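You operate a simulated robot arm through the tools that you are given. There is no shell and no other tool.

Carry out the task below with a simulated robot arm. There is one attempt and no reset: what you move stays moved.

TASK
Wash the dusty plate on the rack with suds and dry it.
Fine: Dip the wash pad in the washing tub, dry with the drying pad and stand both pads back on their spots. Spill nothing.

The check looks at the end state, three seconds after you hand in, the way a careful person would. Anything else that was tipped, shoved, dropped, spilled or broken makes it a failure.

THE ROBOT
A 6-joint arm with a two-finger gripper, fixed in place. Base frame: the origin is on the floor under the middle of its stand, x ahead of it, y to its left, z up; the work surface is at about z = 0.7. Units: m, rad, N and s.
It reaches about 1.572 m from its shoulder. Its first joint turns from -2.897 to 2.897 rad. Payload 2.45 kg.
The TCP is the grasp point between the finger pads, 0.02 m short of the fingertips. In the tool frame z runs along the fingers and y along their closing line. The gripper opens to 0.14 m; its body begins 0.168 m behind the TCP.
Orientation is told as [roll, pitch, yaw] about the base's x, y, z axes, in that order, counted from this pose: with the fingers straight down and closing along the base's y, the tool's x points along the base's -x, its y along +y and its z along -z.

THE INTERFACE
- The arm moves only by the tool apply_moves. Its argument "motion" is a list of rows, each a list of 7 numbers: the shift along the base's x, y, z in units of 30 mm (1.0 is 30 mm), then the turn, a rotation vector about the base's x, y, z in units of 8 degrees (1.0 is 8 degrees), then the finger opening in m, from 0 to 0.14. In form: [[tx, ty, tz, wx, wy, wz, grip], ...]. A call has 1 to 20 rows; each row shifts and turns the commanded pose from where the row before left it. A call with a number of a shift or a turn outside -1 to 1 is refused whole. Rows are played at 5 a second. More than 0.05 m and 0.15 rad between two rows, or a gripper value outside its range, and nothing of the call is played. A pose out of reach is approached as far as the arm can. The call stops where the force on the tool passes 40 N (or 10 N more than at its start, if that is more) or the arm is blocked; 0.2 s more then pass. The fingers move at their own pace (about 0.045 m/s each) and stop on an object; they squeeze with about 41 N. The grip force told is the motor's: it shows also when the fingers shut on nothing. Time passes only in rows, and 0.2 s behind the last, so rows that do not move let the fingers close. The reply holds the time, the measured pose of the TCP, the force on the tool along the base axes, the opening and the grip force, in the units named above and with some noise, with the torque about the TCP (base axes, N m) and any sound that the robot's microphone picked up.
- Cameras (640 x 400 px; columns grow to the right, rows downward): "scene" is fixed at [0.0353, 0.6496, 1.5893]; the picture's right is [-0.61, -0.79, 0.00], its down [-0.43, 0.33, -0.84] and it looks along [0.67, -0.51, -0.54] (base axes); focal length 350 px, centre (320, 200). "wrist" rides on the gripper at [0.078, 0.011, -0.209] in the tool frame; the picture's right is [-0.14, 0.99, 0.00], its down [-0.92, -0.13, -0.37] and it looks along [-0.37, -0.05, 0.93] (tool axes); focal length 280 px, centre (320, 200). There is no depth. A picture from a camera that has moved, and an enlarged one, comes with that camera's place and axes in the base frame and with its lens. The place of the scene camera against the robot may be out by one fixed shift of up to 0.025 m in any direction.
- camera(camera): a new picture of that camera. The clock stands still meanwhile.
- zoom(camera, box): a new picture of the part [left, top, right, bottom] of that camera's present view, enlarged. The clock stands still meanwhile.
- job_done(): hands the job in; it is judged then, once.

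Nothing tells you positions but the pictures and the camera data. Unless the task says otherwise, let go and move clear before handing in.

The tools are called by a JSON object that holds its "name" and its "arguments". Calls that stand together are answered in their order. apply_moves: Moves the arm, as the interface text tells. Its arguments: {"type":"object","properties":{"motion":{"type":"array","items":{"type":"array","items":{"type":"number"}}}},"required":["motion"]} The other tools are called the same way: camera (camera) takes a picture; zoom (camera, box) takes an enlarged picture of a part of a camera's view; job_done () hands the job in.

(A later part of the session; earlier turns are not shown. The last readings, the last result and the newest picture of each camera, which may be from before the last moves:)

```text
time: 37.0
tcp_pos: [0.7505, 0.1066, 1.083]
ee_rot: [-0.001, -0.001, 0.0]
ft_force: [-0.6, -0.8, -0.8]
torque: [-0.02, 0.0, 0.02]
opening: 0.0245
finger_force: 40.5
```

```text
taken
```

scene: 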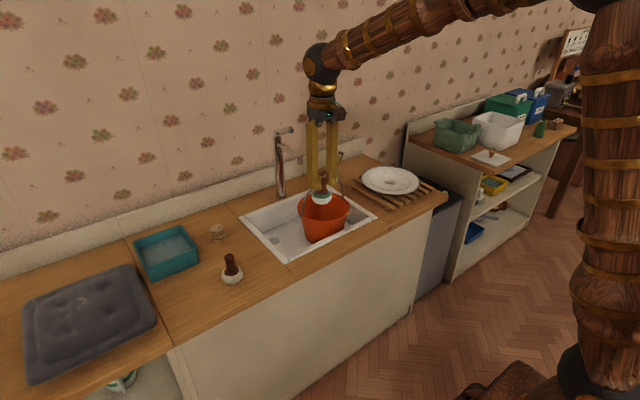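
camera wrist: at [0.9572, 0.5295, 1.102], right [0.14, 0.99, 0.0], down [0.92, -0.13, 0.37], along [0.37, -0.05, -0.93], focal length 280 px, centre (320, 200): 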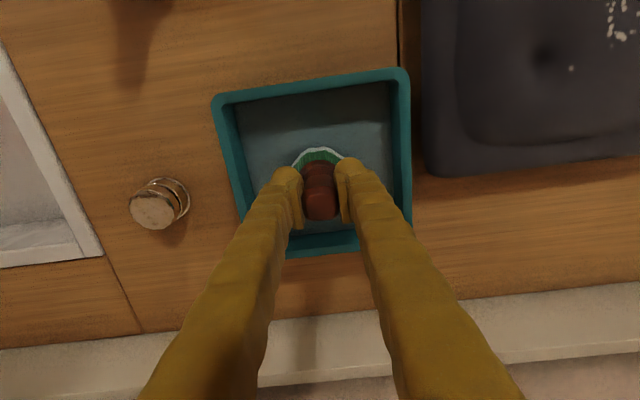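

The counter is clean so far and the path is clear. I'll continue to above the plate.

{"name": "apply_moves", "arguments": {"motion": [[0, -1, 0, 0, 0, 0, 0.01], [0, -1, 0, 0, 0, 0, 0.01], [0, -1, 0, 0, 0, 0, 0.01], [0, -1, 0, 0, 0, 0, 0.01], [0, -1, 0, 0, 0, 0, 0.01], [0, -1, 0, 0, 0, 0, 0.01], [0, -1, 0, 0, 0, 0, 0.01], [0, -1, 0, 0, 0, 0, 0.01], [0, -1, 0, 0, 0, 0, 0.01], [0, -1, 0, 0, 0, 0, 0.01], [0.5, -1, 0, 0, 0, 0, 0.01], [0.8, -1, 0, 0, 0, 0, 0.01], [0.8, -1, 0, 0, 0, 0, 0.01], [0.8, -1, 0, 0, 0, 0, 0.01], [0.8, -1, 0, 0, 0, 0, 0.01], [0.8, -0.8, 0, 0, 0, 0, 0.01], [0.6, -0.5, -0.5, 0, 0, 0, 0.01], [0.3, -0.2, -0.8, 0, 0, 0, 0.01], [0, 0, -0.8, 0, 0, 0, 0.01], [0, 0, 0, 0, 0, 0, 0.01]]}}

{"name": "camera", "arguments": {"camera": "wrist"}}

{"name": "zoom", "arguments": {"camera": "scene", "box": [310, 110, 470, 230]}}

```text
time: 41.2
tcp_pos: [0.9122, -0.387, 1.0201]
ee_rot: [-0.001, -0.002, 0.001]
ft_force: [-0.9, 0.1, -1.2]
torque: [-0.01, 0.02, 0.03]
opening: 0.0245
finger_force: 40.3
```

```text
taken
camera wrist: at [0.8352, -0.3771, 1.2282], right [0.14, 0.99, 0.0], down [0.92, -0.13, 0.37], along [0.37, -0.05, -0.93], focal length 280 px, centre (320, 200)
```

wrist: 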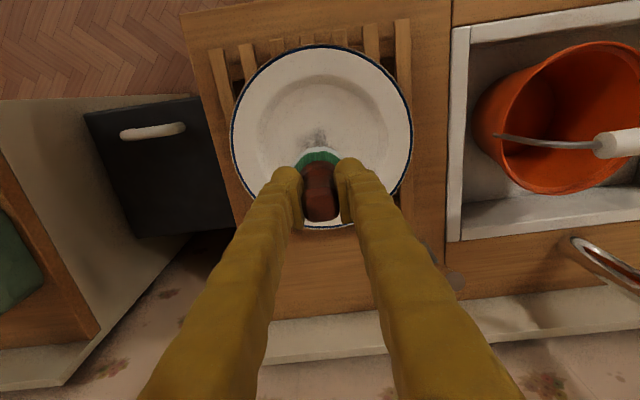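

```text
3.33 times, centred on (390, 170) of scene
camera zoom: at [0.0353, 0.6496, 1.5893], right [-0.61, -0.79, 0.0], down [-0.43, 0.33, -0.84], along [0.67, -0.51, -0.54], focal length 1168 px, centre (87, 300)
```

zoom: 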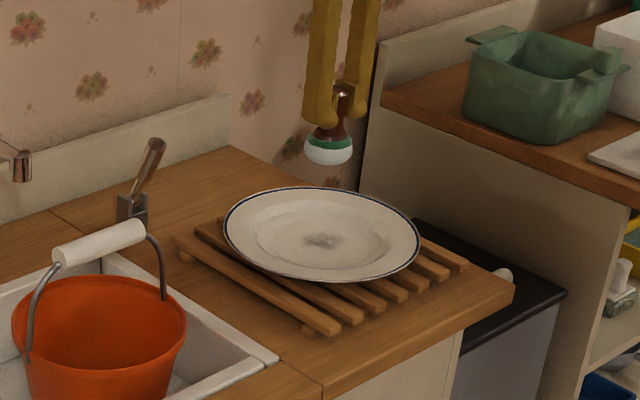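

{"name": "zoom", "arguments": {"camera": "wrist", "box": [220, 30, 420, 240]}}

{"name": "zoom", "arguments": {"camera": "scene", "box": [370, 120, 420, 200]}}

```text
1.90 times, centred on (320, 135) of wrist
camera zoom: at [0.8352, -0.3771, 1.2282], right [0.14, 0.99, 0.0], down [0.92, -0.13, 0.37], along [0.37, -0.05, -0.93], focal length 534 px, centre (320, 324)
```

zoom: 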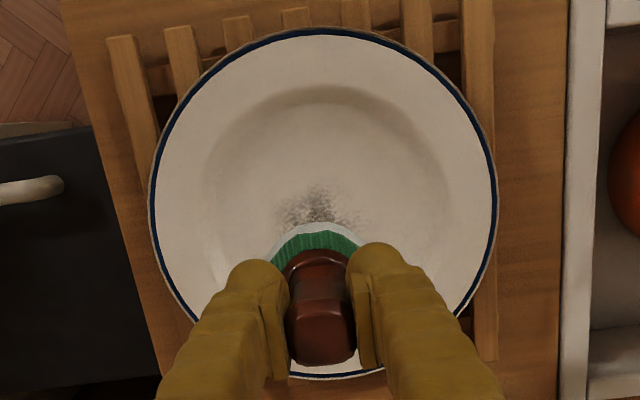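

```text
5.00 times, centred on (395, 160) of scene
camera zoom: at [0.0353, 0.6496, 1.5893], right [-0.61, -0.79, 0.0], down [-0.43, 0.33, -0.84], along [0.67, -0.51, -0.54], focal length 1753 px, centre (-55, 400)
```

zoom: 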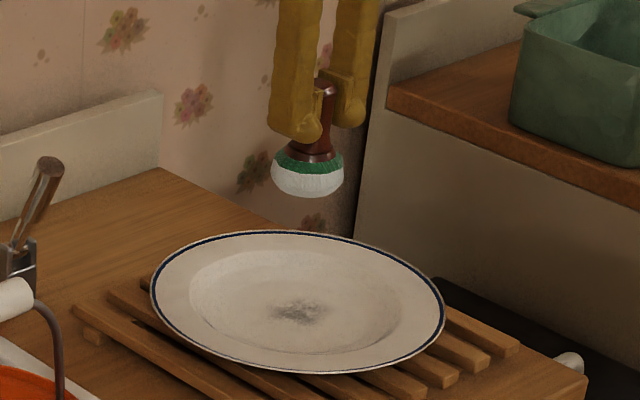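

The dust spans about x 0.884–0.94, y -0.42 to -0.347, and the pad is right above it. I'll descend to just above the plate, then feel for contact in small steps.

{"name": "apply_moves", "arguments": {"motion": [[0, 0, -0.5, 0, 0, 0, 0.01], [0, 0, -0.7, 0, 0, 0, 0.01], [0, 0, -0.7, 0, 0, 0, 0.01], [0, 0, -0.7, 0, 0, 0, 0.01], [0, 0, -0.5, 0, 0, 0, 0.01], [0, 0, -0.4, 0, 0, 0, 0.01], [0, 0, -0.2, 0, 0, 0, 0.01], [0, 0, 0, 0, 0, 0, 0.01]]}}

{"name": "zoom", "arguments": {"camera": "scene", "box": [350, 130, 430, 210]}}

```text
time: 43.0
tcp_pos: [0.9117, -0.3878, 0.9094]
ee_rot: [-0.002, 0.0, -0.001]
ft_force: [0.2, 0.1, -0.2]
torque: [0.02, -0.01, 0.01]
opening: 0.0244
finger_force: 41.1
```

```text
5.00 times, centred on (390, 170) of scene
camera zoom: at [0.0353, 0.6496, 1.5893], right [-0.61, -0.79, 0.0], down [-0.43, 0.33, -0.84], along [0.67, -0.51, -0.54], focal length 1753 px, centre (-30, 350)
```

zoom: 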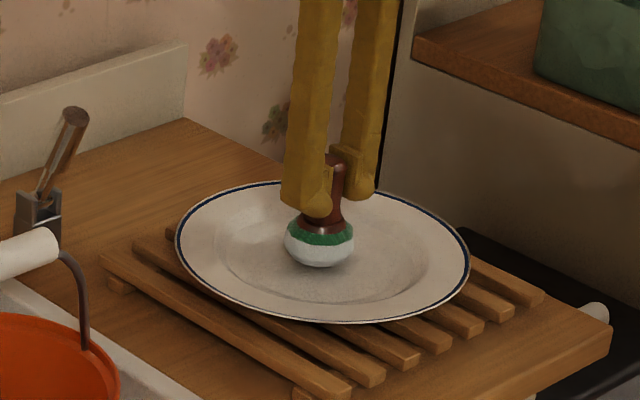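

{"name": "apply_moves", "arguments": {"motion": [[0, 0, -0.1, 0, 0, 0, 0.01], [0, 0, -0.1, 0, 0, 0, 0.01], [0, 0, 0, 0, 0, 0, 0.01]]}}

{"name": "apply_moves", "arguments": {"motion": [[0, 0, -0.1, 0, 0, 0, 0.01], [0, 0, 0, 0, 0, 0, 0.01]]}}

{"name": "apply_moves", "arguments": {"motion": [[0, 0, -0.1, 0, 0, 0, 0.01], [0, 0, 0, 0, 0, 0, 0.01]]}}

```text
time: 43.8
tcp_pos: [0.9118, -0.3872, 0.9035]
ee_rot: [0.0, 0.0, 0.001]
ft_force: [1.0, 0.2, -1.6]
torque: [0.01, 0.0, 0.04]
opening: 0.0242
finger_force: 40.5
```

```text
time: 44.4
tcp_pos: [0.913, -0.3881, 0.9007]
ee_rot: [0.001, -0.001, 0.001]
ft_force: [0.0, -0.6, -1.3]
torque: [-0.02, 0.0, -0.04]
opening: 0.0246
finger_force: 40.6
```

```text
time: 45.0
tcp_pos: [0.9122, -0.388, 0.8995]
ee_rot: [-0.001, -0.003, 0.001]
ft_force: [-4.2, -0.2, 31.2]
torque: [-0.01, 0.25, -0.02]
opening: 0.0243
finger_force: 40.9
```

Contact at TCP z≈0.8995, but the surface is stiff (31 N). I'll ease off to a light pressure.

{"name": "apply_moves", "arguments": {"motion": [[0, 0, 0.045, 0, 0, 0, 0.01], [0, 0, 0, 0, 0, 0, 0.01]]}}

{"name": "zoom", "arguments": {"camera": "scene", "box": [350, 130, 430, 210]}}

{"name": "zoom", "arguments": {"camera": "wrist", "box": [220, 30, 420, 240]}}

```text
time: 45.6
tcp_pos: [0.9111, -0.3866, 0.8995]
ee_rot: [-0.002, -0.001, 0.0]
ft_force: [3.9, -3.8, 23.6]
torque: [-0.08, -0.41, -0.01]
opening: 0.0243
finger_force: 41.4
```

```text
5.00 times, centred on (390, 170) of scene
camera zoom: at [0.0353, 0.6496, 1.5893], right [-0.61, -0.79, 0.0], down [-0.43, 0.33, -0.84], along [0.67, -0.51, -0.54], focal length 1753 px, centre (-30, 350)
```

zoom: 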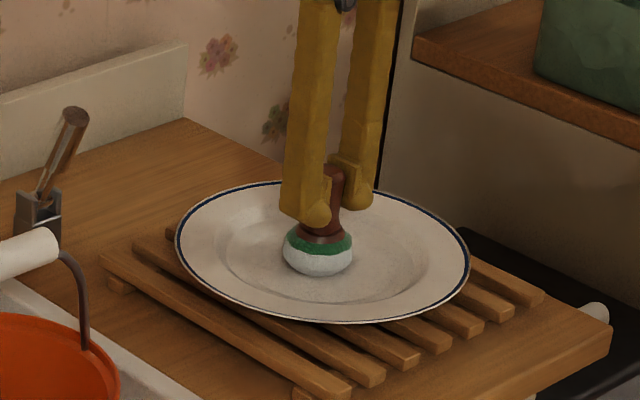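

```text
1.90 times, centred on (320, 135) of wrist
camera zoom: at [0.8336, -0.3767, 1.1075], right [0.14, 0.99, 0.0], down [0.92, -0.13, 0.37], along [0.37, -0.05, -0.93], focal length 534 px, centre (320, 324)
```

zoom: 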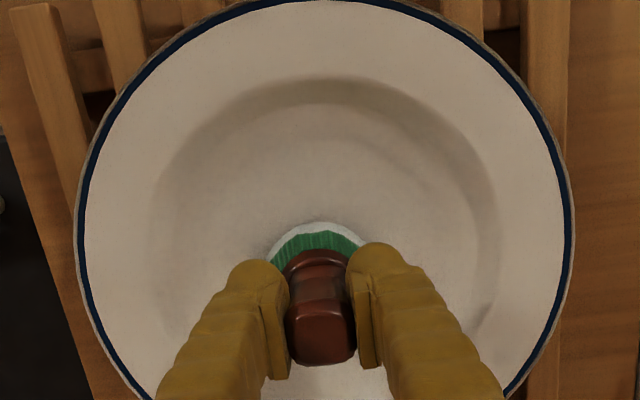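

{"name": "apply_moves", "arguments": {"motion": [[0, 0, 0.045, 0, 0, 0, 0.01], [0, 0, 0, 0, 0, 0, 0.01], [0, 0, 0, 0, 0, 0, 0.01]]}}

```text
time: 46.4
tcp_pos: [0.9121, -0.3873, 0.8994]
ee_rot: [0.0, 0.003, 0.001]
ft_force: [-0.9, -0.4, 0.3]
torque: [-0.03, -0.03, 0.02]
opening: 0.0242
finger_force: 41.7
```

{"name": "apply_moves", "arguments": {"motion": [[0, 0, -0.015, 0, 0, 0, 0.01], [0, 0, 0, 0, 0, 0, 0.01], [0, 0, 0, 0, 0, 0, 0.01]]}}

{"name": "apply_moves", "arguments": {"motion": [[-0.2, 0, 0, 0, 0, 0, 0.01], [-0.2, 0, 0, 0, 0, 0, 0.01], [-0.2, 0, 0, 0, 0, 0, 0.01], [0, 0, 0, 0, 0, 0, 0.01]]}}

{"name": "zoom", "arguments": {"camera": "scene", "box": [350, 130, 430, 210]}}

{"name": "zoom", "arguments": {"camera": "wrist", "box": [220, 30, 420, 240]}}

```text
time: 47.2
tcp_pos: [0.9114, -0.3867, 0.8995]
ee_rot: [-0.001, 0.001, 0.001]
ft_force: [-0.1, -0.9, -0.5]
torque: [0.0, -0.02, 0.02]
opening: 0.0244
finger_force: 41.2
```

```text
time: 48.2
tcp_pos: [0.8942, -0.3875, 0.8992]
ee_rot: [-0.001, -0.003, 0.0]
ft_force: [-0.1, 0.6, 5.7]
torque: [0.01, 0.04, -0.01]
opening: 0.0245
finger_force: 40.7
```

```text
5.00 times, centred on (390, 170) of scene
camera zoom: at [0.0353, 0.6496, 1.5893], right [-0.61, -0.79, 0.0], down [-0.43, 0.33, -0.84], along [0.67, -0.51, -0.54], focal length 1753 px, centre (-30, 350)
```

zoom: 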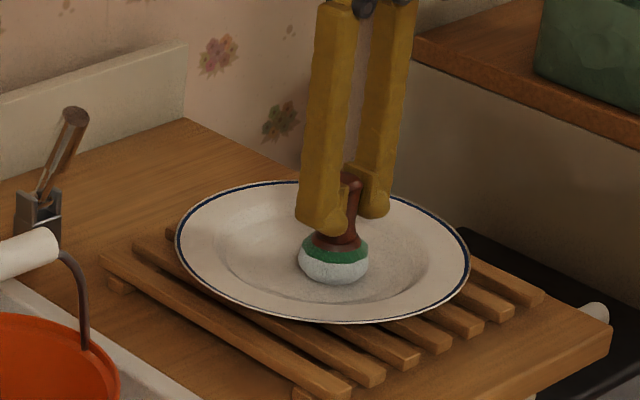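

```text
1.90 times, centred on (320, 135) of wrist
camera zoom: at [0.8154, -0.3768, 1.1076], right [0.14, 0.99, 0.0], down [0.92, -0.13, 0.37], along [0.37, -0.05, -0.93], focal length 534 px, centre (320, 324)
```

zoom: 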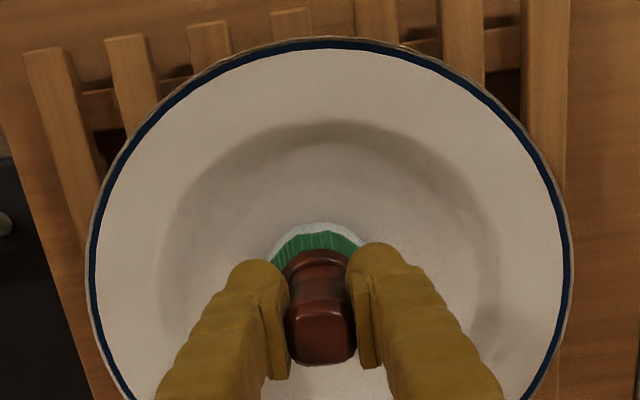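

The plate stays put and contact is light (about 6 N). I'll scrub outward over the left part of the dust and watch the force.

{"name": "apply_moves", "arguments": {"motion": [[0, -0.2, 0, 0, 0, 0, 0.01], [0, -0.2, 0, 0, 0, 0, 0.01], [0, -0.2, 0, 0, 0, 0, 0.01], [0, -0.2, 0, 0, 0, 0, 0.01], [0, 0, 0, 0, 0, 0, 0.01]]}}

{"name": "apply_moves", "arguments": {"motion": [[0.2, 0, 0, 0, 0, 0, 0.01], [0.2, 0, 0, 0, 0, 0, 0.01], [0.2, 0, 0, 0, 0, 0, 0.01], [0.2, 0, 0, 0, 0, 0, 0.01], [0, 0, 0, 0, 0, 0, 0.01]]}}

{"name": "zoom", "arguments": {"camera": "wrist", "box": [220, 30, 420, 240]}}

{"name": "zoom", "arguments": {"camera": "scene", "box": [350, 130, 430, 210]}}

```text
time: 49.4
tcp_pos: [0.8941, -0.412, 0.8993]
ee_rot: [-0.002, -0.001, 0.001]
ft_force: [0.2, 4.3, 15.1]
torque: [0.0, -0.02, 0.0]
opening: 0.0244
finger_force: 41.2
```

```text
time: 50.6
tcp_pos: [0.9189, -0.4116, 0.8985]
ee_rot: [-0.003, -0.001, 0.0]
ft_force: [-3.9, 1.0, 13.1]
torque: [-0.01, 0.08, 0.01]
opening: 0.0243
finger_force: 41.1
```

```text
1.90 times, centred on (320, 135) of wrist
camera zoom: at [0.8401, -0.4004, 1.1073], right [0.14, 0.99, 0.0], down [0.92, -0.13, 0.37], along [0.37, -0.05, -0.93], focal length 534 px, centre (320, 324)
```

zoom: 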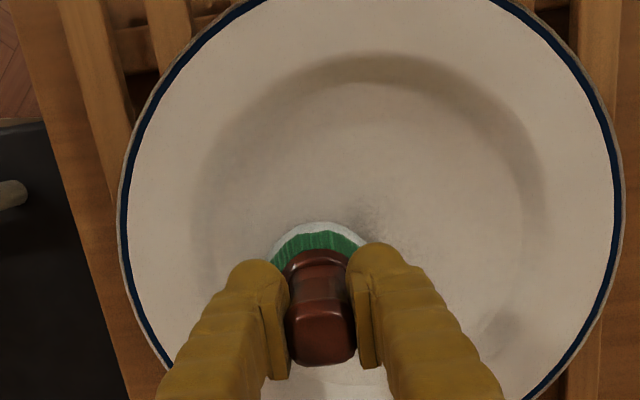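

```text
5.00 times, centred on (390, 170) of scene
camera zoom: at [0.0353, 0.6496, 1.5893], right [-0.61, -0.79, 0.0], down [-0.43, 0.33, -0.84], along [0.67, -0.51, -0.54], focal length 1753 px, centre (-30, 350)
```

zoom: 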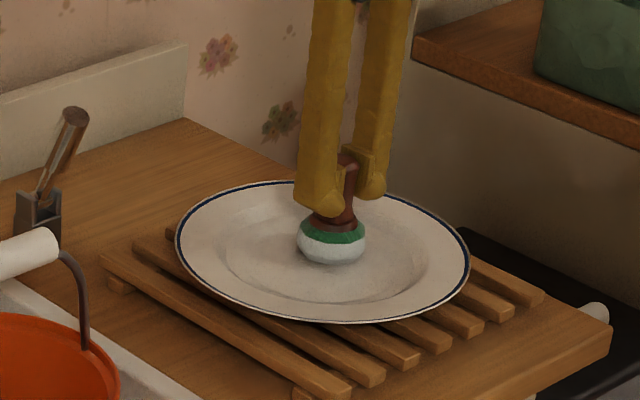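

The left side is coming clean. Some dust remains to the right, so I'll sweep across to it.

{"name": "apply_moves", "arguments": {"motion": [[0, 0.2, 0.01, 0, 0, 0, 0.01], [0, 0.2, 0, 0, 0, 0, 0.01], [0, 0.2, 0, 0, 0, 0, 0.01], [0, 0.2, 0, 0, 0, 0, 0.01], [0, 0.2, 0, 0, 0, 0, 0.01], [0, 0.2, 0, 0, 0, 0, 0.01], [0, 0.2, 0, 0, 0, 0, 0.01], [0, 0.2, 0, 0, 0, 0, 0.01], [0, 0.2, 0, 0, 0, 0, 0.01], [0, 0, 0, 0, 0, 0, 0.01]]}}

{"name": "apply_moves", "arguments": {"motion": [[-0.2, 0, 0, 0, 0, 0, 0.01], [-0.2, 0, 0, 0, 0, 0, 0.01], [-0.2, 0, 0, 0, 0, 0, 0.01], [-0.2, 0, 0, 0, 0, 0, 0.01], [0, 0, 0, 0, 0, 0, 0.01]]}}

{"name": "zoom", "arguments": {"camera": "wrist", "box": [220, 30, 420, 240]}}

{"name": "zoom", "arguments": {"camera": "scene", "box": [350, 130, 430, 210]}}

```text
time: 52.8
tcp_pos: [0.9184, -0.3565, 0.8989]
ee_rot: [0.0, 0.001, 0.0]
ft_force: [0.2, 0.2, -0.6]
torque: [0.02, 0.01, 0.0]
opening: 0.0243
finger_force: 40.9
```

```text
time: 54.0
tcp_pos: [0.8945, -0.3562, 0.8991]
ee_rot: [-0.001, 0.0, 0.002]
ft_force: [1.9, 0.2, 2.8]
torque: [0.05, -0.19, -0.02]
opening: 0.0245
finger_force: 40.9
```

```text
1.90 times, centred on (320, 135) of wrist
camera zoom: at [0.8162, -0.3457, 1.1074], right [0.14, 0.99, 0.0], down [0.92, -0.13, 0.37], along [0.37, -0.05, -0.93], focal length 534 px, centre (320, 324)
```

zoom: 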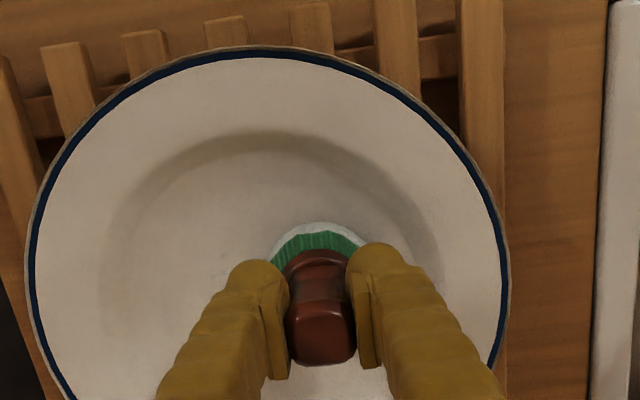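

```text
5.00 times, centred on (390, 170) of scene
camera zoom: at [0.0353, 0.6496, 1.5893], right [-0.61, -0.79, 0.0], down [-0.43, 0.33, -0.84], along [0.67, -0.51, -0.54], focal length 1753 px, centre (-30, 350)
```

zoom: 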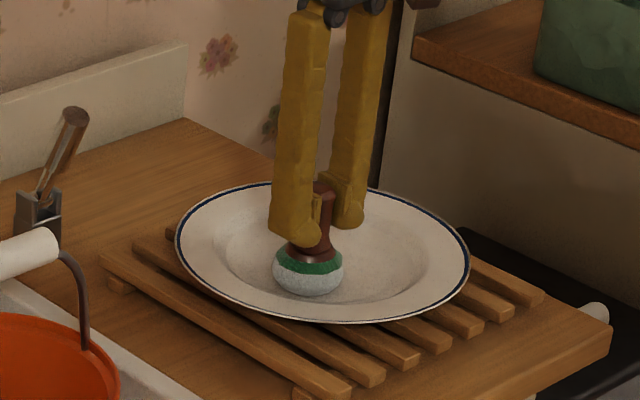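

{"name": "apply_moves", "arguments": {"motion": [[0.2, -0.05, -0.015, 0, 0, 0, 0.01], [0.2, -0.05, 0, 0, 0, 0, 0.01], [0.2, -0.05, 0, 0, 0, 0, 0.01], [0.2, -0.05, 0, 0, 0, 0, 0.01], [0.2, -0.05, 0, 0, 0, 0, 0.01], [0.2, -0.05, 0, 0, 0, 0, 0.01], [0, 0, 0, 0, 0, 0, 0.01]]}}

{"name": "apply_moves", "arguments": {"motion": [[0, -0.2, 0, 0, 0, 0, 0.01], [0, -0.2, 0, 0, 0, 0, 0.01], [0, -0.2, 0, 0, 0, 0, 0.01], [0, -0.2, 0, 0, 0, 0, 0.01], [0, -0.2, 0, 0, 0, 0, 0.01], [0, -0.2, 0, 0, 0, 0, 0.01], [0, 0, 0, 0, 0, 0, 0.01]]}}

{"name": "apply_moves", "arguments": {"motion": [[-0.2, 0, 0, 0, 0, 0, 0.01], [-0.2, 0, 0, 0, 0, 0, 0.01], [-0.2, 0, 0, 0, 0, 0, 0.01], [-0.2, 0.1, 0, 0, 0, 0, 0.01], [0, 0.2, 0, 0, 0, 0, 0.01], [0, 0.2, 0, 0, 0, 0, 0.01], [0, 0.2, 0, 0, 0, 0, 0.01], [0, 0.2, 0, 0, 0, 0, 0.01], [0, 0, 0, 0, 0, 0, 0.01]]}}

{"name": "zoom", "arguments": {"camera": "wrist", "box": [220, 30, 420, 240]}}

{"name": "zoom", "arguments": {"camera": "scene", "box": [350, 130, 430, 210]}}

```text
time: 55.6
tcp_pos: [0.9302, -0.3677, 0.9003]
ee_rot: [0.0, -0.001, 0.001]
ft_force: [0.3, -0.1, -0.4]
torque: [0.0, 0.01, 0.01]
opening: 0.0243
finger_force: 41.0
```

```text
time: 57.2
tcp_pos: [0.9294, -0.4025, 0.8996]
ee_rot: [-0.002, 0.0, 0.0]
ft_force: [-0.1, 0.2, -0.4]
torque: [0.0, -0.02, -0.02]
opening: 0.0247
finger_force: 41.4
```

```text
time: 59.2
tcp_pos: [0.9059, -0.3749, 0.8994]
ee_rot: [-0.002, -0.002, 0.0]
ft_force: [0.7, 0.0, 3.9]
torque: [0.05, -0.1, -0.01]
opening: 0.0242
finger_force: 40.5
```

```text
1.90 times, centred on (320, 135) of wrist
camera zoom: at [0.8276, -0.3641, 1.1073], right [0.14, 0.99, 0.0], down [0.92, -0.13, 0.37], along [0.37, -0.05, -0.93], focal length 534 px, centre (320, 324)
```

zoom: 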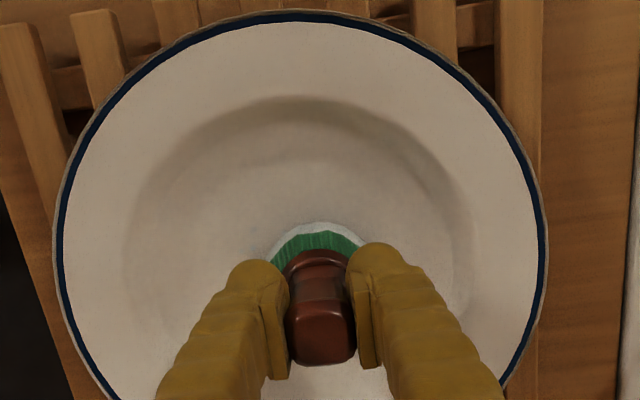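

```text
5.00 times, centred on (390, 170) of scene
camera zoom: at [0.0353, 0.6496, 1.5893], right [-0.61, -0.79, 0.0], down [-0.43, 0.33, -0.84], along [0.67, -0.51, -0.54], focal length 1753 px, centre (-30, 350)
```

zoom: 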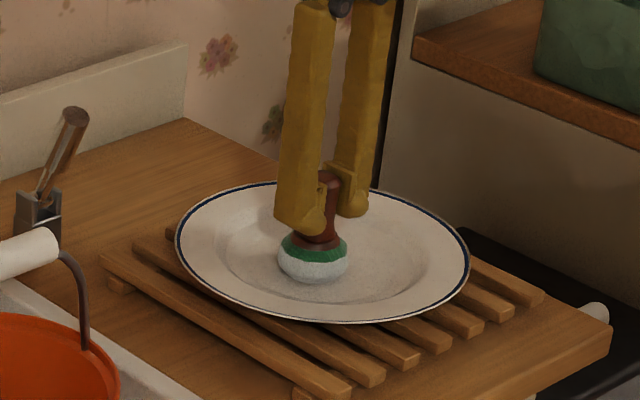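

Contact was lost around x≈0.93, where the plate is slightly lower. I'll lift straight up to see what dust is left.

{"name": "apply_moves", "arguments": {"motion": [[0, 0, 0.3, 0, 0, 0, 0.01], [0, 0, 0.6, 0, 0, 0, 0.01], [0, 0, 0.9, 0, 0, 0, 0.01], [0, 0, 0.9, 0, 0, 0, 0.01], [0, 0, 0.9, 0, 0, 0, 0.01], [0, 0, 0.6, 0, 0, 0, 0.01], [0, 0, 0, 0, 0, 0, 0.01]]}}

{"name": "zoom", "arguments": {"camera": "scene", "box": [355, 160, 425, 200]}}

{"name": "zoom", "arguments": {"camera": "wrist", "box": [220, 30, 420, 240]}}

```text
time: 60.8
tcp_pos: [0.9065, -0.3755, 1.0276]
ee_rot: [0.002, 0.001, 0.0]
ft_force: [0.1, -0.3, -1.1]
torque: [0.0, 0.02, 0.0]
opening: 0.0242
finger_force: 40.7
```

```text
9.14 times, centred on (390, 180) of scene
camera zoom: at [0.0353, 0.6496, 1.5893], right [-0.61, -0.79, 0.0], down [-0.43, 0.33, -0.84], along [0.67, -0.51, -0.54], focal length 3205 px, centre (-320, 383)
```

zoom: 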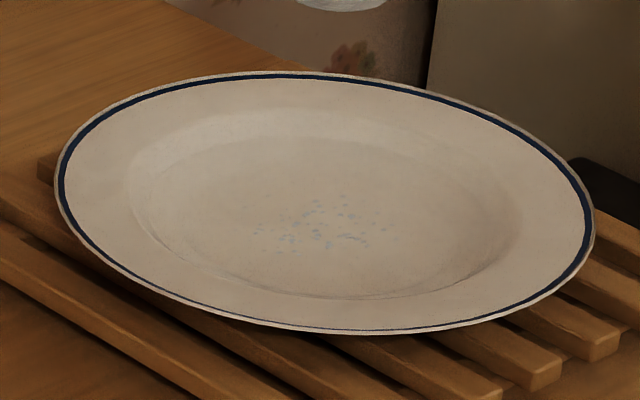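

```text
1.90 times, centred on (320, 135) of wrist
camera zoom: at [0.8277, -0.3652, 1.2349], right [0.14, 0.99, 0.0], down [0.92, -0.13, 0.37], along [0.37, -0.05, -0.93], focal length 534 px, centre (320, 324)
```

zoom: 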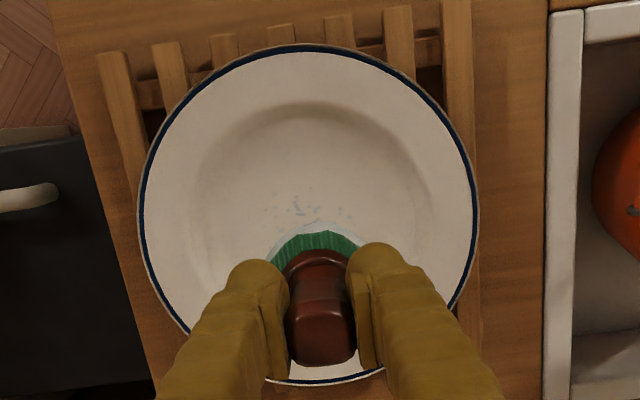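

The dust is gone, leaving only bluish water droplets. I'll zoom in to check for dust remnants.

{"name": "zoom", "arguments": {"camera": "scene", "box": [375, 170, 407, 190]}}

{"name": "zoom", "arguments": {"camera": "wrist", "box": [280, 70, 360, 120]}}

{"name": "camera", "arguments": {"camera": "scene"}}

```text
16.00 times, centred on (391, 180) of scene
camera zoom: at [0.0353, 0.6496, 1.5893], right [-0.61, -0.79, 0.0], down [-0.43, 0.33, -0.84], along [0.67, -0.51, -0.54], focal length 5608 px, centre (-816, 520)
```

zoom: 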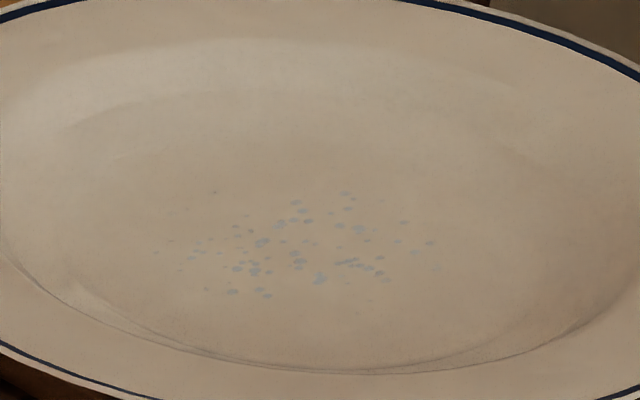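

```text
8.00 times, centred on (320, 95) of wrist
camera zoom: at [0.8277, -0.3652, 1.2349], right [0.14, 0.99, 0.0], down [0.92, -0.13, 0.37], along [0.37, -0.05, -0.93], focal length 2243 px, centre (320, 1040)
```

zoom: 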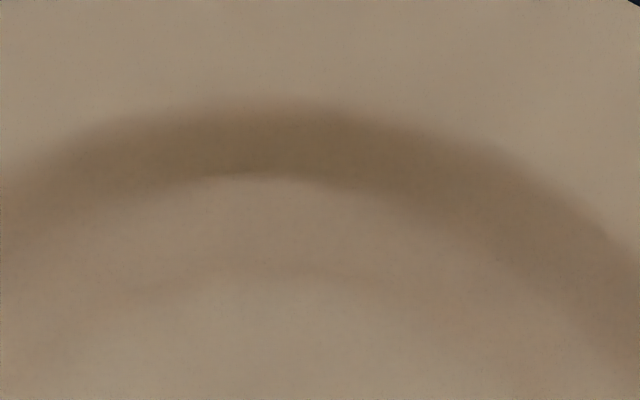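

```text
taken
```

scene: 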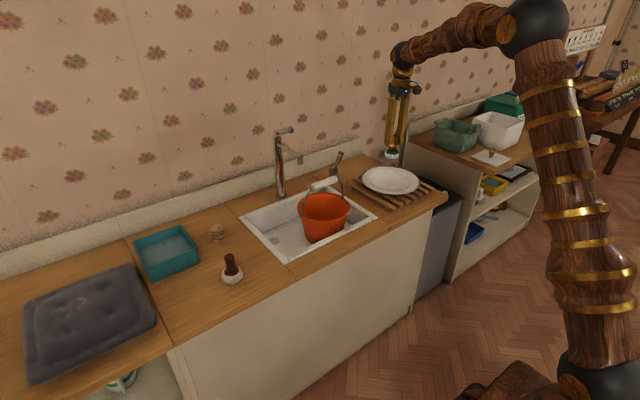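

The plate is clean and unmoved. Next I'll carry the wash pad back to its spot at (0.828, 0.530) the same way.

{"name": "apply_moves", "arguments": {"motion": [[0, 0, 1, 0, 0, 0, 0.01], [0, 0, 1, 0, 0, 0, 0.01], [-0.9, 0.6, 0, 0, 0, 0, 0.01], [-0.9, 0.6, 0, 0, 0, 0, 0.01], [-0.9, 0.6, 0, 0, 0, 0, 0.01], [-0.9, 0.6, 0, 0, 0, 0, 0.01], [-0.9, 0.6, 0, 0, 0, 0, 0.01], [-0.7, 0.6, 0, 0, 0, 0, 0.01], [0, 1, 0, 0, 0, 0, 0.01], [0, 1, 0, 0, 0, 0, 0.01], [0, 1, 0, 0, 0, 0, 0.01], [0, 1, 0, 0, 0, 0, 0.01], [0, 1, 0, 0, 0, 0, 0.01], [0, 1, 0, 0, 0, 0, 0.01], [0, 1, 0, 0, 0, 0, 0.01], [0, 1, 0, 0, 0, 0, 0.01], [0, 1, 0, 0, 0, 0, 0.01], [0, 1, 0, 0, 0, 0, 0.01], [0, 1, 0, 0, 0, 0, 0.01], [0, 1, 0, 0, 0, 0, 0.01]]}}

{"name": "apply_moves", "arguments": {"motion": [[0, 1, 0, 0, 0, 0, 0.01], [0, 1, 0, 0, 0, 0, 0.01], [0, 1, 0, 0, 0, 0, 0.01], [0, 1, 0, 0, 0, 0, 0.01], [0, 1, 0, 0, 0, 0, 0.01], [0, 1, 0, 0, 0, 0, 0.01], [0, 1, 0, 0, 0, 0, 0.01], [0, 1, 0, 0, 0, 0, 0.01], [0, 1, 0, 0, 0, 0, 0.01], [0, 1, 0, 0, 0, 0, 0.01], [0, 1, 0, 0, 0, 0, 0.01], [0, 1, 0, 0, 0, 0, 0.01], [0.6, 1, 0, 0, 0, 0, 0.01], [0.8, 0.9, 0, 0, 0, 0, 0.01], [0.8, 0.7, 0, 0, 0, 0, 0.01], [0.4, 0, -0.5, 0, 0, 0, 0.01], [0, 0, -0.8, 0, 0, 0, 0.01], [0, 0, -0.8, 0, 0, 0, 0.01], [0, 0, -0.8, 0, 0, 0, 0.01], [0, 0, 0, 0, 0, 0, 0.01]]}}

{"name": "camera", "arguments": {"camera": "scene"}}

{"name": "camera", "arguments": {"camera": "wrist"}}

```text
time: 65.0
tcp_pos: [0.7532, 0.0928, 1.0856]
ee_rot: [-0.001, -0.001, 0.0]
ft_force: [-0.9, 0.8, -0.8]
torque: [-0.01, 0.03, 0.01]
opening: 0.0244
finger_force: 41.0
```

```text
time: 69.2
tcp_pos: [0.8285, 0.5318, 0.9984]
ee_rot: [0.001, -0.002, 0.001]
ft_force: [0.7, -0.5, -0.7]
torque: [0.02, 0.0, -0.02]
opening: 0.0245
finger_force: 40.6
```

```text
taken
```

scene: 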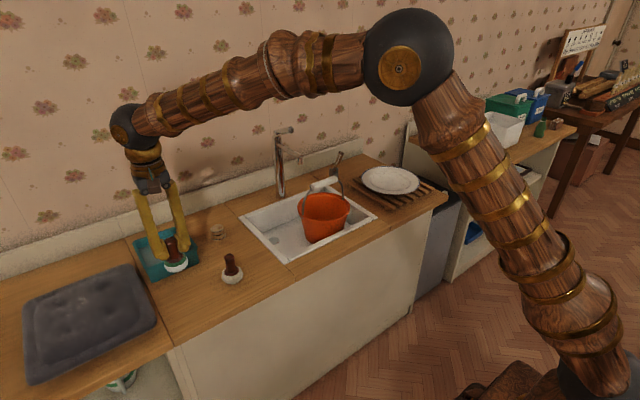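

```text
taken
camera wrist: at [0.7497, 0.5421, 1.2065], right [0.14, 0.99, 0.0], down [0.92, -0.13, 0.37], along [0.37, -0.05, -0.93], focal length 280 px, centre (320, 200)
```

wrist: 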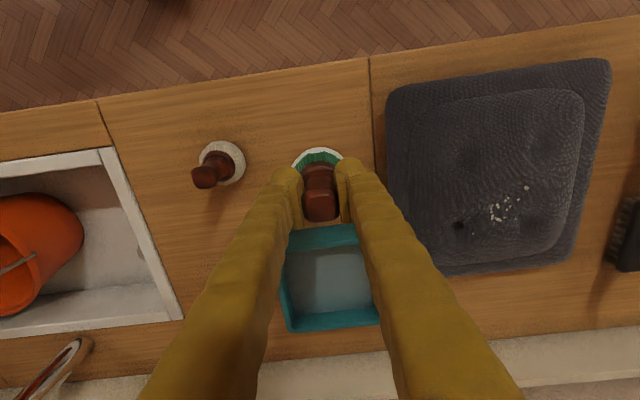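

I'm directly above the original spot. I'll lower it slowly until it touches the counter.

{"name": "apply_moves", "arguments": {"motion": [[0, 0, -0.6, 0, 0, 0, 0.01], [0, 0, -0.8, 0, 0, 0, 0.01], [0, 0, -0.8, 0, 0, 0, 0.01], [0, 0, -0.8, 0, 0, 0, 0.01], [0, 0, -0.5, 0, 0, 0, 0.01], [0, 0, -0.3, 0, 0, 0, 0.01], [0, 0, -0.2, 0, 0, 0, 0.01], [0, 0, 0, 0, 0, 0, 0.01]]}}

{"name": "apply_moves", "arguments": {"motion": [[0, 0, -0.07, 0, 0, 0, 0.01], [0, 0, 0, 0, 0, 0, 0.01]]}}

```text
time: 71.0
tcp_pos: [0.8283, 0.5303, 0.8772]
ee_rot: [0.0, 0.0, 0.0]
ft_force: [-0.9, 0.3, 0.2]
torque: [0.01, 0.02, 0.03]
opening: 0.0244
finger_force: 41.0
```

```text
time: 71.6
tcp_pos: [0.8282, 0.5303, 0.8769]
ee_rot: [-0.002, 0.001, 0.0]
ft_force: [-0.5, 1.0, -0.4]
torque: [-0.03, -0.01, 0.02]
opening: 0.0246
finger_force: 41.1
```

{"name": "apply_moves", "arguments": {"motion": [[0, 0, -0.07, 0, 0, 0, 0.01], [0, 0, 0, 0, 0, 0, 0.01]]}}

{"name": "apply_moves", "arguments": {"motion": [[0, 0, -0.05, 0, 0, 0, 0.01], [0, 0, 0, 0, 0, 0, 0.01]]}}

{"name": "zoom", "arguments": {"camera": "scene", "box": [160, 250, 220, 310]}}

```text
time: 72.2
tcp_pos: [0.8288, 0.5301, 0.874]
ee_rot: [-0.002, 0.001, -0.001]
ft_force: [-0.8, -0.2, -0.6]
torque: [0.02, 0.01, -0.01]
opening: 0.0243
finger_force: 41.6
```

```text
time: 72.8
tcp_pos: [0.8277, 0.5306, 0.8737]
ee_rot: [-0.002, -0.001, -0.001]
ft_force: [0.3, -1.3, -0.5]
torque: [0.01, -0.01, 0.01]
opening: 0.0244
finger_force: 40.6
```

```text
6.67 times, centred on (190, 280) of scene
camera zoom: at [0.0353, 0.6496, 1.5893], right [-0.61, -0.79, 0.0], down [-0.43, 0.33, -0.84], along [0.67, -0.51, -0.54], focal length 2337 px, centre (1187, -333)
```

zoom: 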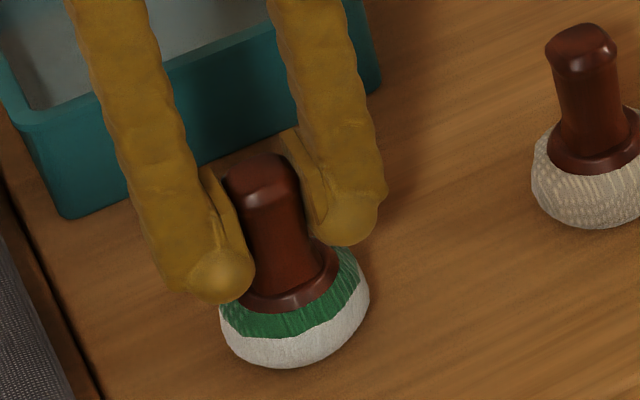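

{"name": "apply_moves", "arguments": {"motion": [[0, 0, -0.05, 0, 0, 0, 0.01], [0, 0, 0, 0, 0, 0, 0.01]]}}

{"name": "apply_moves", "arguments": {"motion": [[0, 0, -0.04, 0, 0, 0, 0.01], [0, 0, 0, 0, 0, 0, 0.01]]}}

```text
time: 73.4
tcp_pos: [0.8284, 0.5309, 0.871]
ee_rot: [-0.001, 0.0, 0.001]
ft_force: [0.5, -1.0, -0.3]
torque: [-0.01, 0.0, -0.03]
opening: 0.0243
finger_force: 41.2
```

```text
time: 74.0
tcp_pos: [0.8291, 0.5308, 0.87]
ee_rot: [-0.003, 0.001, 0.002]
ft_force: [-0.2, -0.1, -0.5]
torque: [0.04, 0.02, 0.0]
opening: 0.0245
finger_force: 41.1
```

{"name": "apply_moves", "arguments": {"motion": [[0, 0, -0.03, 0, 0, 0, 0.01], [0, 0, 0, 0, 0, 0, 0.01]]}}

```text
time: 74.6
tcp_pos: [0.8284, 0.5313, 0.8687]
ee_rot: [-0.002, 0.001, 0.0]
ft_force: [0.6, 0.1, -0.7]
torque: [0.02, 0.02, 0.02]
opening: 0.0242
finger_force: 41.1
```

{"name": "apply_moves", "arguments": {"motion": [[0, 0, -0.03, 0, 0, 0, 0.01], [0, 0, 0, 0, 0, 0, 0.01]]}}

{"name": "zoom", "arguments": {"camera": "scene", "box": [160, 250, 220, 310]}}

```text
time: 75.2
tcp_pos: [0.828, 0.5299, 0.8695]
ee_rot: [0.001, -0.003, 0.0]
ft_force: [2.0, -0.5, 8.8]
torque: [0.01, -0.16, 0.0]
opening: 0.0243
finger_force: 40.9
```

```text
6.67 times, centred on (190, 280) of scene
camera zoom: at [0.0353, 0.6496, 1.5893], right [-0.61, -0.79, 0.0], down [-0.43, 0.33, -0.84], along [0.67, -0.51, -0.54], focal length 2337 px, centre (1187, -333)
```

zoom: 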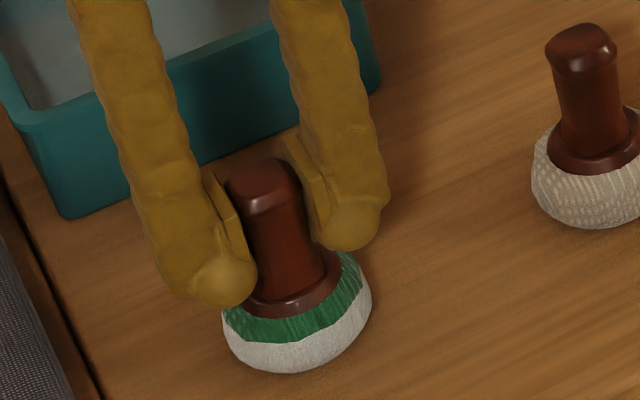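

It's touching the counter with light contact. I'll ease off slightly, then open the fingers.

{"name": "apply_moves", "arguments": {"motion": [[0, 0, 0.02, 0, 0, 0, 0.01], [0, 0, 0, 0, 0, 0, 0.03], [0, 0, 0, 0, 0, 0, 0.05], [0, 0, 0, 0, 0, 0, 0.06], [0, 0, 0, 0, 0, 0, 0.06], [0, 0, 0, 0, 0, 0, 0.06]]}}

{"name": "camera", "arguments": {"camera": "wrist"}}

{"name": "zoom", "arguments": {"camera": "scene", "box": [160, 250, 220, 310]}}

```text
time: 76.6
tcp_pos: [0.8292, 0.5313, 0.87]
ee_rot: [-0.003, 0.0, 0.0]
ft_force: [-0.2, 0.1, -0.1]
torque: [0.0, 0.01, -0.01]
opening: 0.0602
finger_force: 0.0
```

```text
taken
camera wrist: at [0.7501, 0.541, 1.0771], right [0.14, 0.99, 0.0], down [0.92, -0.13, 0.37], along [0.37, -0.05, -0.93], focal length 280 px, centre (320, 200)
```

wrist: 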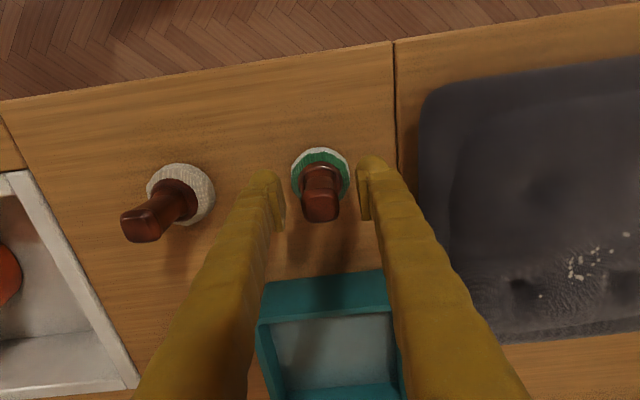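

```text
6.67 times, centred on (190, 280) of scene
camera zoom: at [0.0353, 0.6496, 1.5893], right [-0.61, -0.79, 0.0], down [-0.43, 0.33, -0.84], along [0.67, -0.51, -0.54], focal length 2337 px, centre (1187, -333)
```

zoom: 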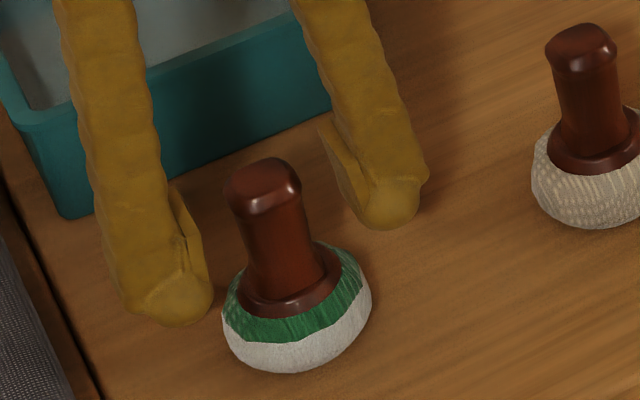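

The wash pad stands in its spot. I'll raise clear and move over to the white drying pad.

{"name": "apply_moves", "arguments": {"motion": [[0, 0, 0.5, 0, 0, 0, 0.06], [0, 0, 0.8, 0, 0, 0, 0.06], [0, 0, 0.9, 0, 0, 0, 0.06], [0, 0, 0.9, 0, 0, 0, 0.06], [0, 0, 0.9, 0, 0, 0, 0.06], [0, -0.9, 0, 0, 0, 0, 0.06], [0, -1, 0, 0, 0, 0, 0.06], [0, -1, 0, 0, 0, 0, 0.06], [0, -1, 0, 0, 0, 0, 0.06], [0, -0.8, 0, 0, 0, 0, 0.06], [0, 0, 0, 0, 0, 0, 0.06]]}}

{"name": "camera", "arguments": {"camera": "wrist"}}

{"name": "zoom", "arguments": {"camera": "wrist", "box": [270, 130, 370, 230]}}

{"name": "zoom", "arguments": {"camera": "scene", "box": [130, 190, 290, 310]}}

```text
time: 79.0
tcp_pos: [0.8285, 0.3893, 0.99]
ee_rot: [-0.001, -0.001, 0.001]
ft_force: [0.0, 0.2, 0.2]
torque: [-0.02, 0.0, 0.04]
opening: 0.0601
finger_force: 0.0
```

```text
taken
camera wrist: at [0.749, 0.3999, 1.1976], right [0.14, 0.99, 0.0], down [0.92, -0.13, 0.37], along [0.37, -0.05, -0.93], focal length 280 px, centre (320, 200)
```

wrist: 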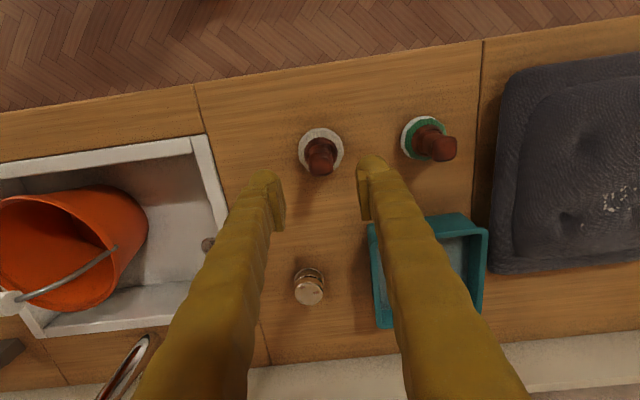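

```text
4.00 times, centred on (320, 180) of wrist
camera zoom: at [0.749, 0.3999, 1.1976], right [0.14, 0.99, 0.0], down [0.92, -0.13, 0.37], along [0.37, -0.05, -0.93], focal length 1122 px, centre (320, 280)
```

zoom: 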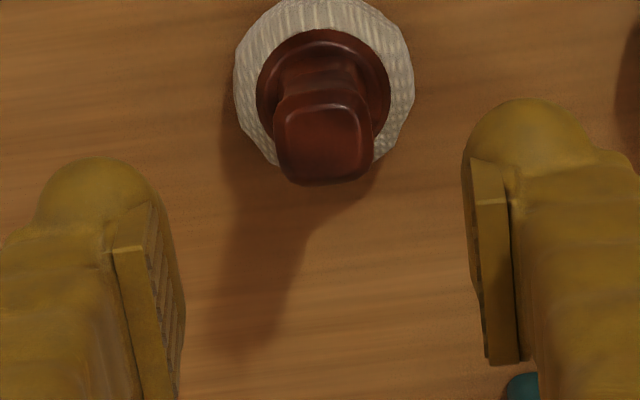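

```text
3.33 times, centred on (210, 250) of scene
camera zoom: at [0.0353, 0.6496, 1.5893], right [-0.61, -0.79, 0.0], down [-0.43, 0.33, -0.84], along [0.67, -0.51, -0.54], focal length 1168 px, centre (687, 33)
```

zoom: 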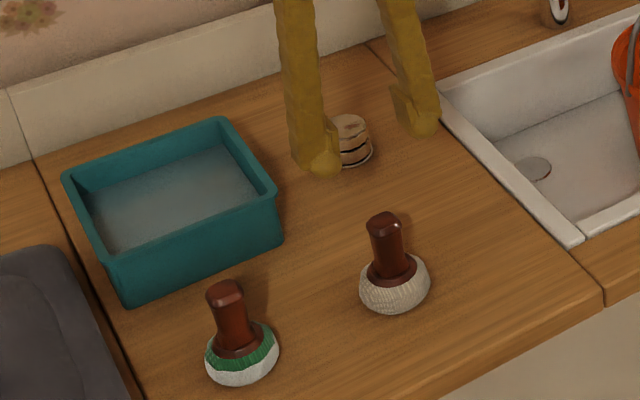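

The drying pad's handle is at (0.829, 0.390), right under the gripper. I'll descend and grasp it.

{"name": "apply_moves", "arguments": {"motion": [[0, 0, -0.7, 0, 0, 0, 0.06], [0, 0, -0.7, 0, 0, 0, 0.06], [0, 0, -0.7, 0, 0, 0, 0.06], [0, 0, -0.7, 0, 0, 0, 0.06], [0, 0, -0.6, 0, 0, 0, 0.06], [0, 0, -0.6, 0, 0, 0, 0.06], [0, 0, 0, 0, 0, 0, 0.06]]}}

{"name": "camera", "arguments": {"camera": "wrist"}}

```text
time: 80.6
tcp_pos: [0.8296, 0.3902, 0.8691]
ee_rot: [-0.001, 0.0, 0.0]
ft_force: [0.1, -0.2, 0.0]
torque: [0.02, 0.0, 0.01]
opening: 0.06
finger_force: 0.1
```

```text
taken
camera wrist: at [0.7502, 0.4001, 1.0777], right [0.14, 0.99, 0.0], down [0.92, -0.13, 0.37], along [0.37, -0.05, -0.93], focal length 280 px, centre (320, 200)
```

wrist: 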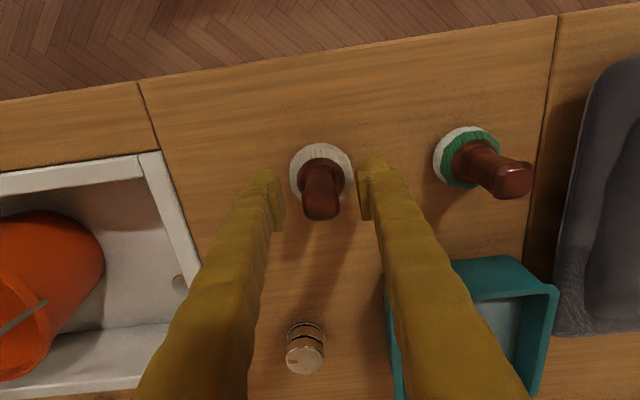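

{"name": "apply_moves", "arguments": {"motion": [[0, 0, 0, 0, 0, 0, 0.02], [0, 0, 0, 0, 0, 0, 0.01], [0, 0, 0, 0, 0, 0, 0.01], [0, 0, 0, 0, 0, 0, 0.01], [0, 0, 0, 0, 0, 0, 0.01]]}}

{"name": "camera", "arguments": {"camera": "wrist"}}

```text
time: 81.8
tcp_pos: [0.8289, 0.3897, 0.8692]
ee_rot: [-0.002, 0.0, 0.0]
ft_force: [0.1, 0.7, -0.3]
torque: [0.0, -0.02, 0.01]
opening: 0.0245
finger_force: 41.7
```

```text
taken
camera wrist: at [0.7501, 0.4001, 1.0779], right [0.14, 0.99, 0.0], down [0.92, -0.13, 0.37], along [0.37, -0.05, -0.93], focal length 280 px, centre (320, 200)
```

wrist: 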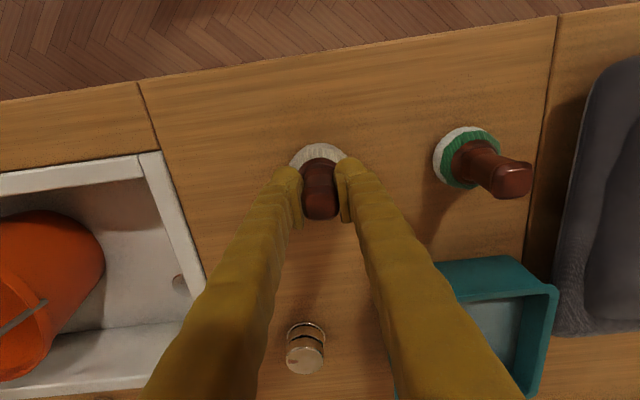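

The drying pad is gripped at (0.829, 0.390, 0.869). I'll lift it and carry it to the plate.

{"name": "apply_moves", "arguments": {"motion": [[0, 0, 0.4, 0, 0, 0, 0.01], [0, 0, 0.7, 0, 0, 0, 0.01], [0, 0, 0.9, 0, 0, 0, 0.01], [0, 0, 0.9, 0, 0, 0, 0.01], [0, 0, 0.9, 0, 0, 0, 0.01], [0, 0, 0.9, 0, 0, 0, 0.01], [0, 0, 0.9, 0, 0, 0, 0.01], [0, 0, 0.9, 0, 0, 0, 0.01], [0, 0, 0.7, 0, 0, 0, 0.01], [-0.5, -0.8, 0, 0, 0, 0, 0.01], [-0.6, -1, 0, 0, 0, 0, 0.01], [-0.6, -1, 0, 0, 0, 0, 0.01], [-0.6, -1, 0, 0, 0, 0, 0.01], [0, -1, 0, 0, 0, 0, 0.01], [0, -1, 0, 0, 0, 0, 0.01], [0, -1, 0, 0, 0, 0, 0.01], [0, -1, 0, 0, 0, 0, 0.01], [0, -1, 0, 0, 0, 0, 0.01], [0, -1, 0, 0, 0, 0, 0.01], [0, -1, 0, 0, 0, 0, 0.01]]}}

{"name": "apply_moves", "arguments": {"motion": [[0, -1, 0, 0, 0, 0, 0.01], [0, -1, 0, 0, 0, 0, 0.01], [0, -1, 0, 0, 0, 0, 0.01], [0, -1, 0, 0, 0, 0, 0.01], [0, -1, 0, 0, 0, 0, 0.01], [0, -1, 0, 0, 0, 0, 0.01], [0, -1, 0, 0, 0, 0, 0.01], [0, -1, 0, 0, 0, 0, 0.01], [0, -1, 0, 0, 0, 0, 0.01], [0, -1, 0, 0, 0, 0, 0.01], [0.9, -0.9, 0, 0, 0, 0, 0.01], [0.9, -0.9, 0, 0, 0, 0, 0.01], [0.9, -0.9, 0, 0, 0, 0, 0.01], [0.9, -0.9, 0, 0, 0, 0, 0.01], [0.9, -0.9, 0, 0, 0, 0, 0.01], [0.5, -0.5, 0, 0, 0, 0, 0.01], [0, 0, 0, 0, 0, 0, 0.01]]}}

{"name": "zoom", "arguments": {"camera": "wrist", "box": [220, 30, 420, 240]}}

{"name": "camera", "arguments": {"camera": "scene"}}

```text
time: 86.0
tcp_pos: [0.7591, 0.0665, 1.084]
ee_rot: [0.001, 0.002, 0.0]
ft_force: [0.1, 0.4, -0.8]
torque: [0.0, 0.0, 0.01]
opening: 0.0246
finger_force: 41.4
```

```text
time: 89.6
tcp_pos: [0.9086, -0.384, 1.0852]
ee_rot: [-0.001, -0.001, 0.0]
ft_force: [0.2, 0.1, -0.6]
torque: [-0.01, -0.01, -0.02]
opening: 0.0244
finger_force: 41.3
```

```text
1.90 times, centred on (320, 135) of wrist
camera zoom: at [0.8304, -0.3741, 1.2935], right [0.14, 0.99, 0.0], down [0.92, -0.13, 0.37], along [0.37, -0.05, -0.93], focal length 534 px, centre (320, 324)
```

zoom: 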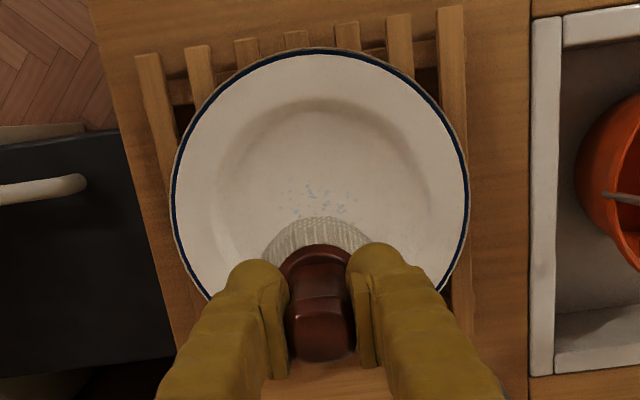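

```text
taken
```

scene: 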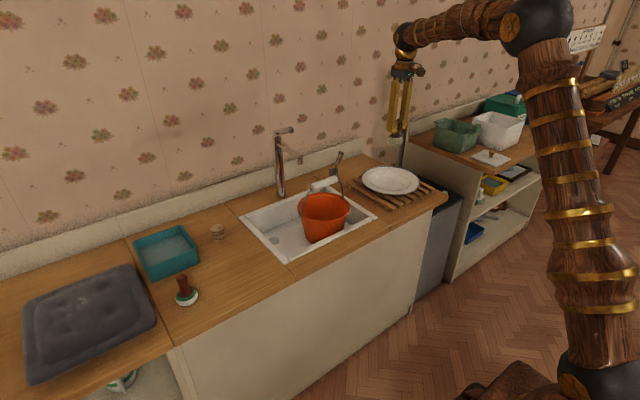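

Droplets span about x 0.885–0.935, y -0.42 to -0.353. I'll descend with the dry pad near the centre and feel for contact gently.

{"name": "apply_moves", "arguments": {"motion": [[0, 0, -0.6, 0, 0, 0, 0.01], [0, 0, -0.9, 0, 0, 0, 0.01], [0, 0, -0.9, 0, 0, 0, 0.01], [0, 0, -0.9, 0, 0, 0, 0.01], [0, 0, -0.9, 0, 0, 0, 0.01], [0, 0, -0.7, 0, 0, 0, 0.01], [0, 0, -0.5, 0, 0, 0, 0.01], [0, 0, -0.4, 0, 0, 0, 0.01], [0, 0, -0.2, 0, 0, 0, 0.01], [0, 0, 0, 0, 0, 0, 0.01]]}}

{"name": "apply_moves", "arguments": {"motion": [[0, 0, -0.06, 0, 0, 0, 0.01], [0, 0, 0, 0, 0, 0, 0.01]]}}

{"name": "apply_moves", "arguments": {"motion": [[0, 0, -0.06, 0, 0, 0, 0.01], [0, 0, 0, 0, 0, 0, 0.01]]}}

```text
time: 91.8
tcp_pos: [0.9087, -0.385, 0.9052]
ee_rot: [0.001, 0.001, 0.0]
ft_force: [0.1, -0.2, -0.4]
torque: [-0.02, -0.01, 0.0]
opening: 0.0244
finger_force: 40.7
```

```text
time: 92.4
tcp_pos: [0.91, -0.3838, 0.9036]
ee_rot: [-0.001, -0.001, 0.0]
ft_force: [-0.1, 0.1, 0.1]
torque: [0.01, 0.03, 0.02]
opening: 0.0242
finger_force: 41.0
```

```text
time: 93.0
tcp_pos: [0.9107, -0.3844, 0.9018]
ee_rot: [0.0, -0.002, 0.0]
ft_force: [0.0, -0.2, -0.5]
torque: [-0.01, -0.03, 0.04]
opening: 0.0243
finger_force: 41.0
```

{"name": "apply_moves", "arguments": {"motion": [[0, 0, -0.05, 0, 0, 0, 0.01], [0, 0, 0, 0, 0, 0, 0.01]]}}

{"name": "apply_moves", "arguments": {"motion": [[0, 0, -0.04, 0, 0, 0, 0.01], [0, 0, 0, 0, 0, 0, 0.01]]}}

```text
time: 93.6
tcp_pos: [0.9084, -0.3852, 0.9007]
ee_rot: [0.001, 0.0, 0.0]
ft_force: [-0.2, -0.7, -0.8]
torque: [-0.02, -0.02, 0.0]
opening: 0.0245
finger_force: 40.7
```

```text
time: 94.2
tcp_pos: [0.909, -0.3849, 0.9]
ee_rot: [-0.001, 0.0, -0.001]
ft_force: [-2.0, 1.4, 10.9]
torque: [0.1, 0.05, 0.01]
opening: 0.0245
finger_force: 41.4
```

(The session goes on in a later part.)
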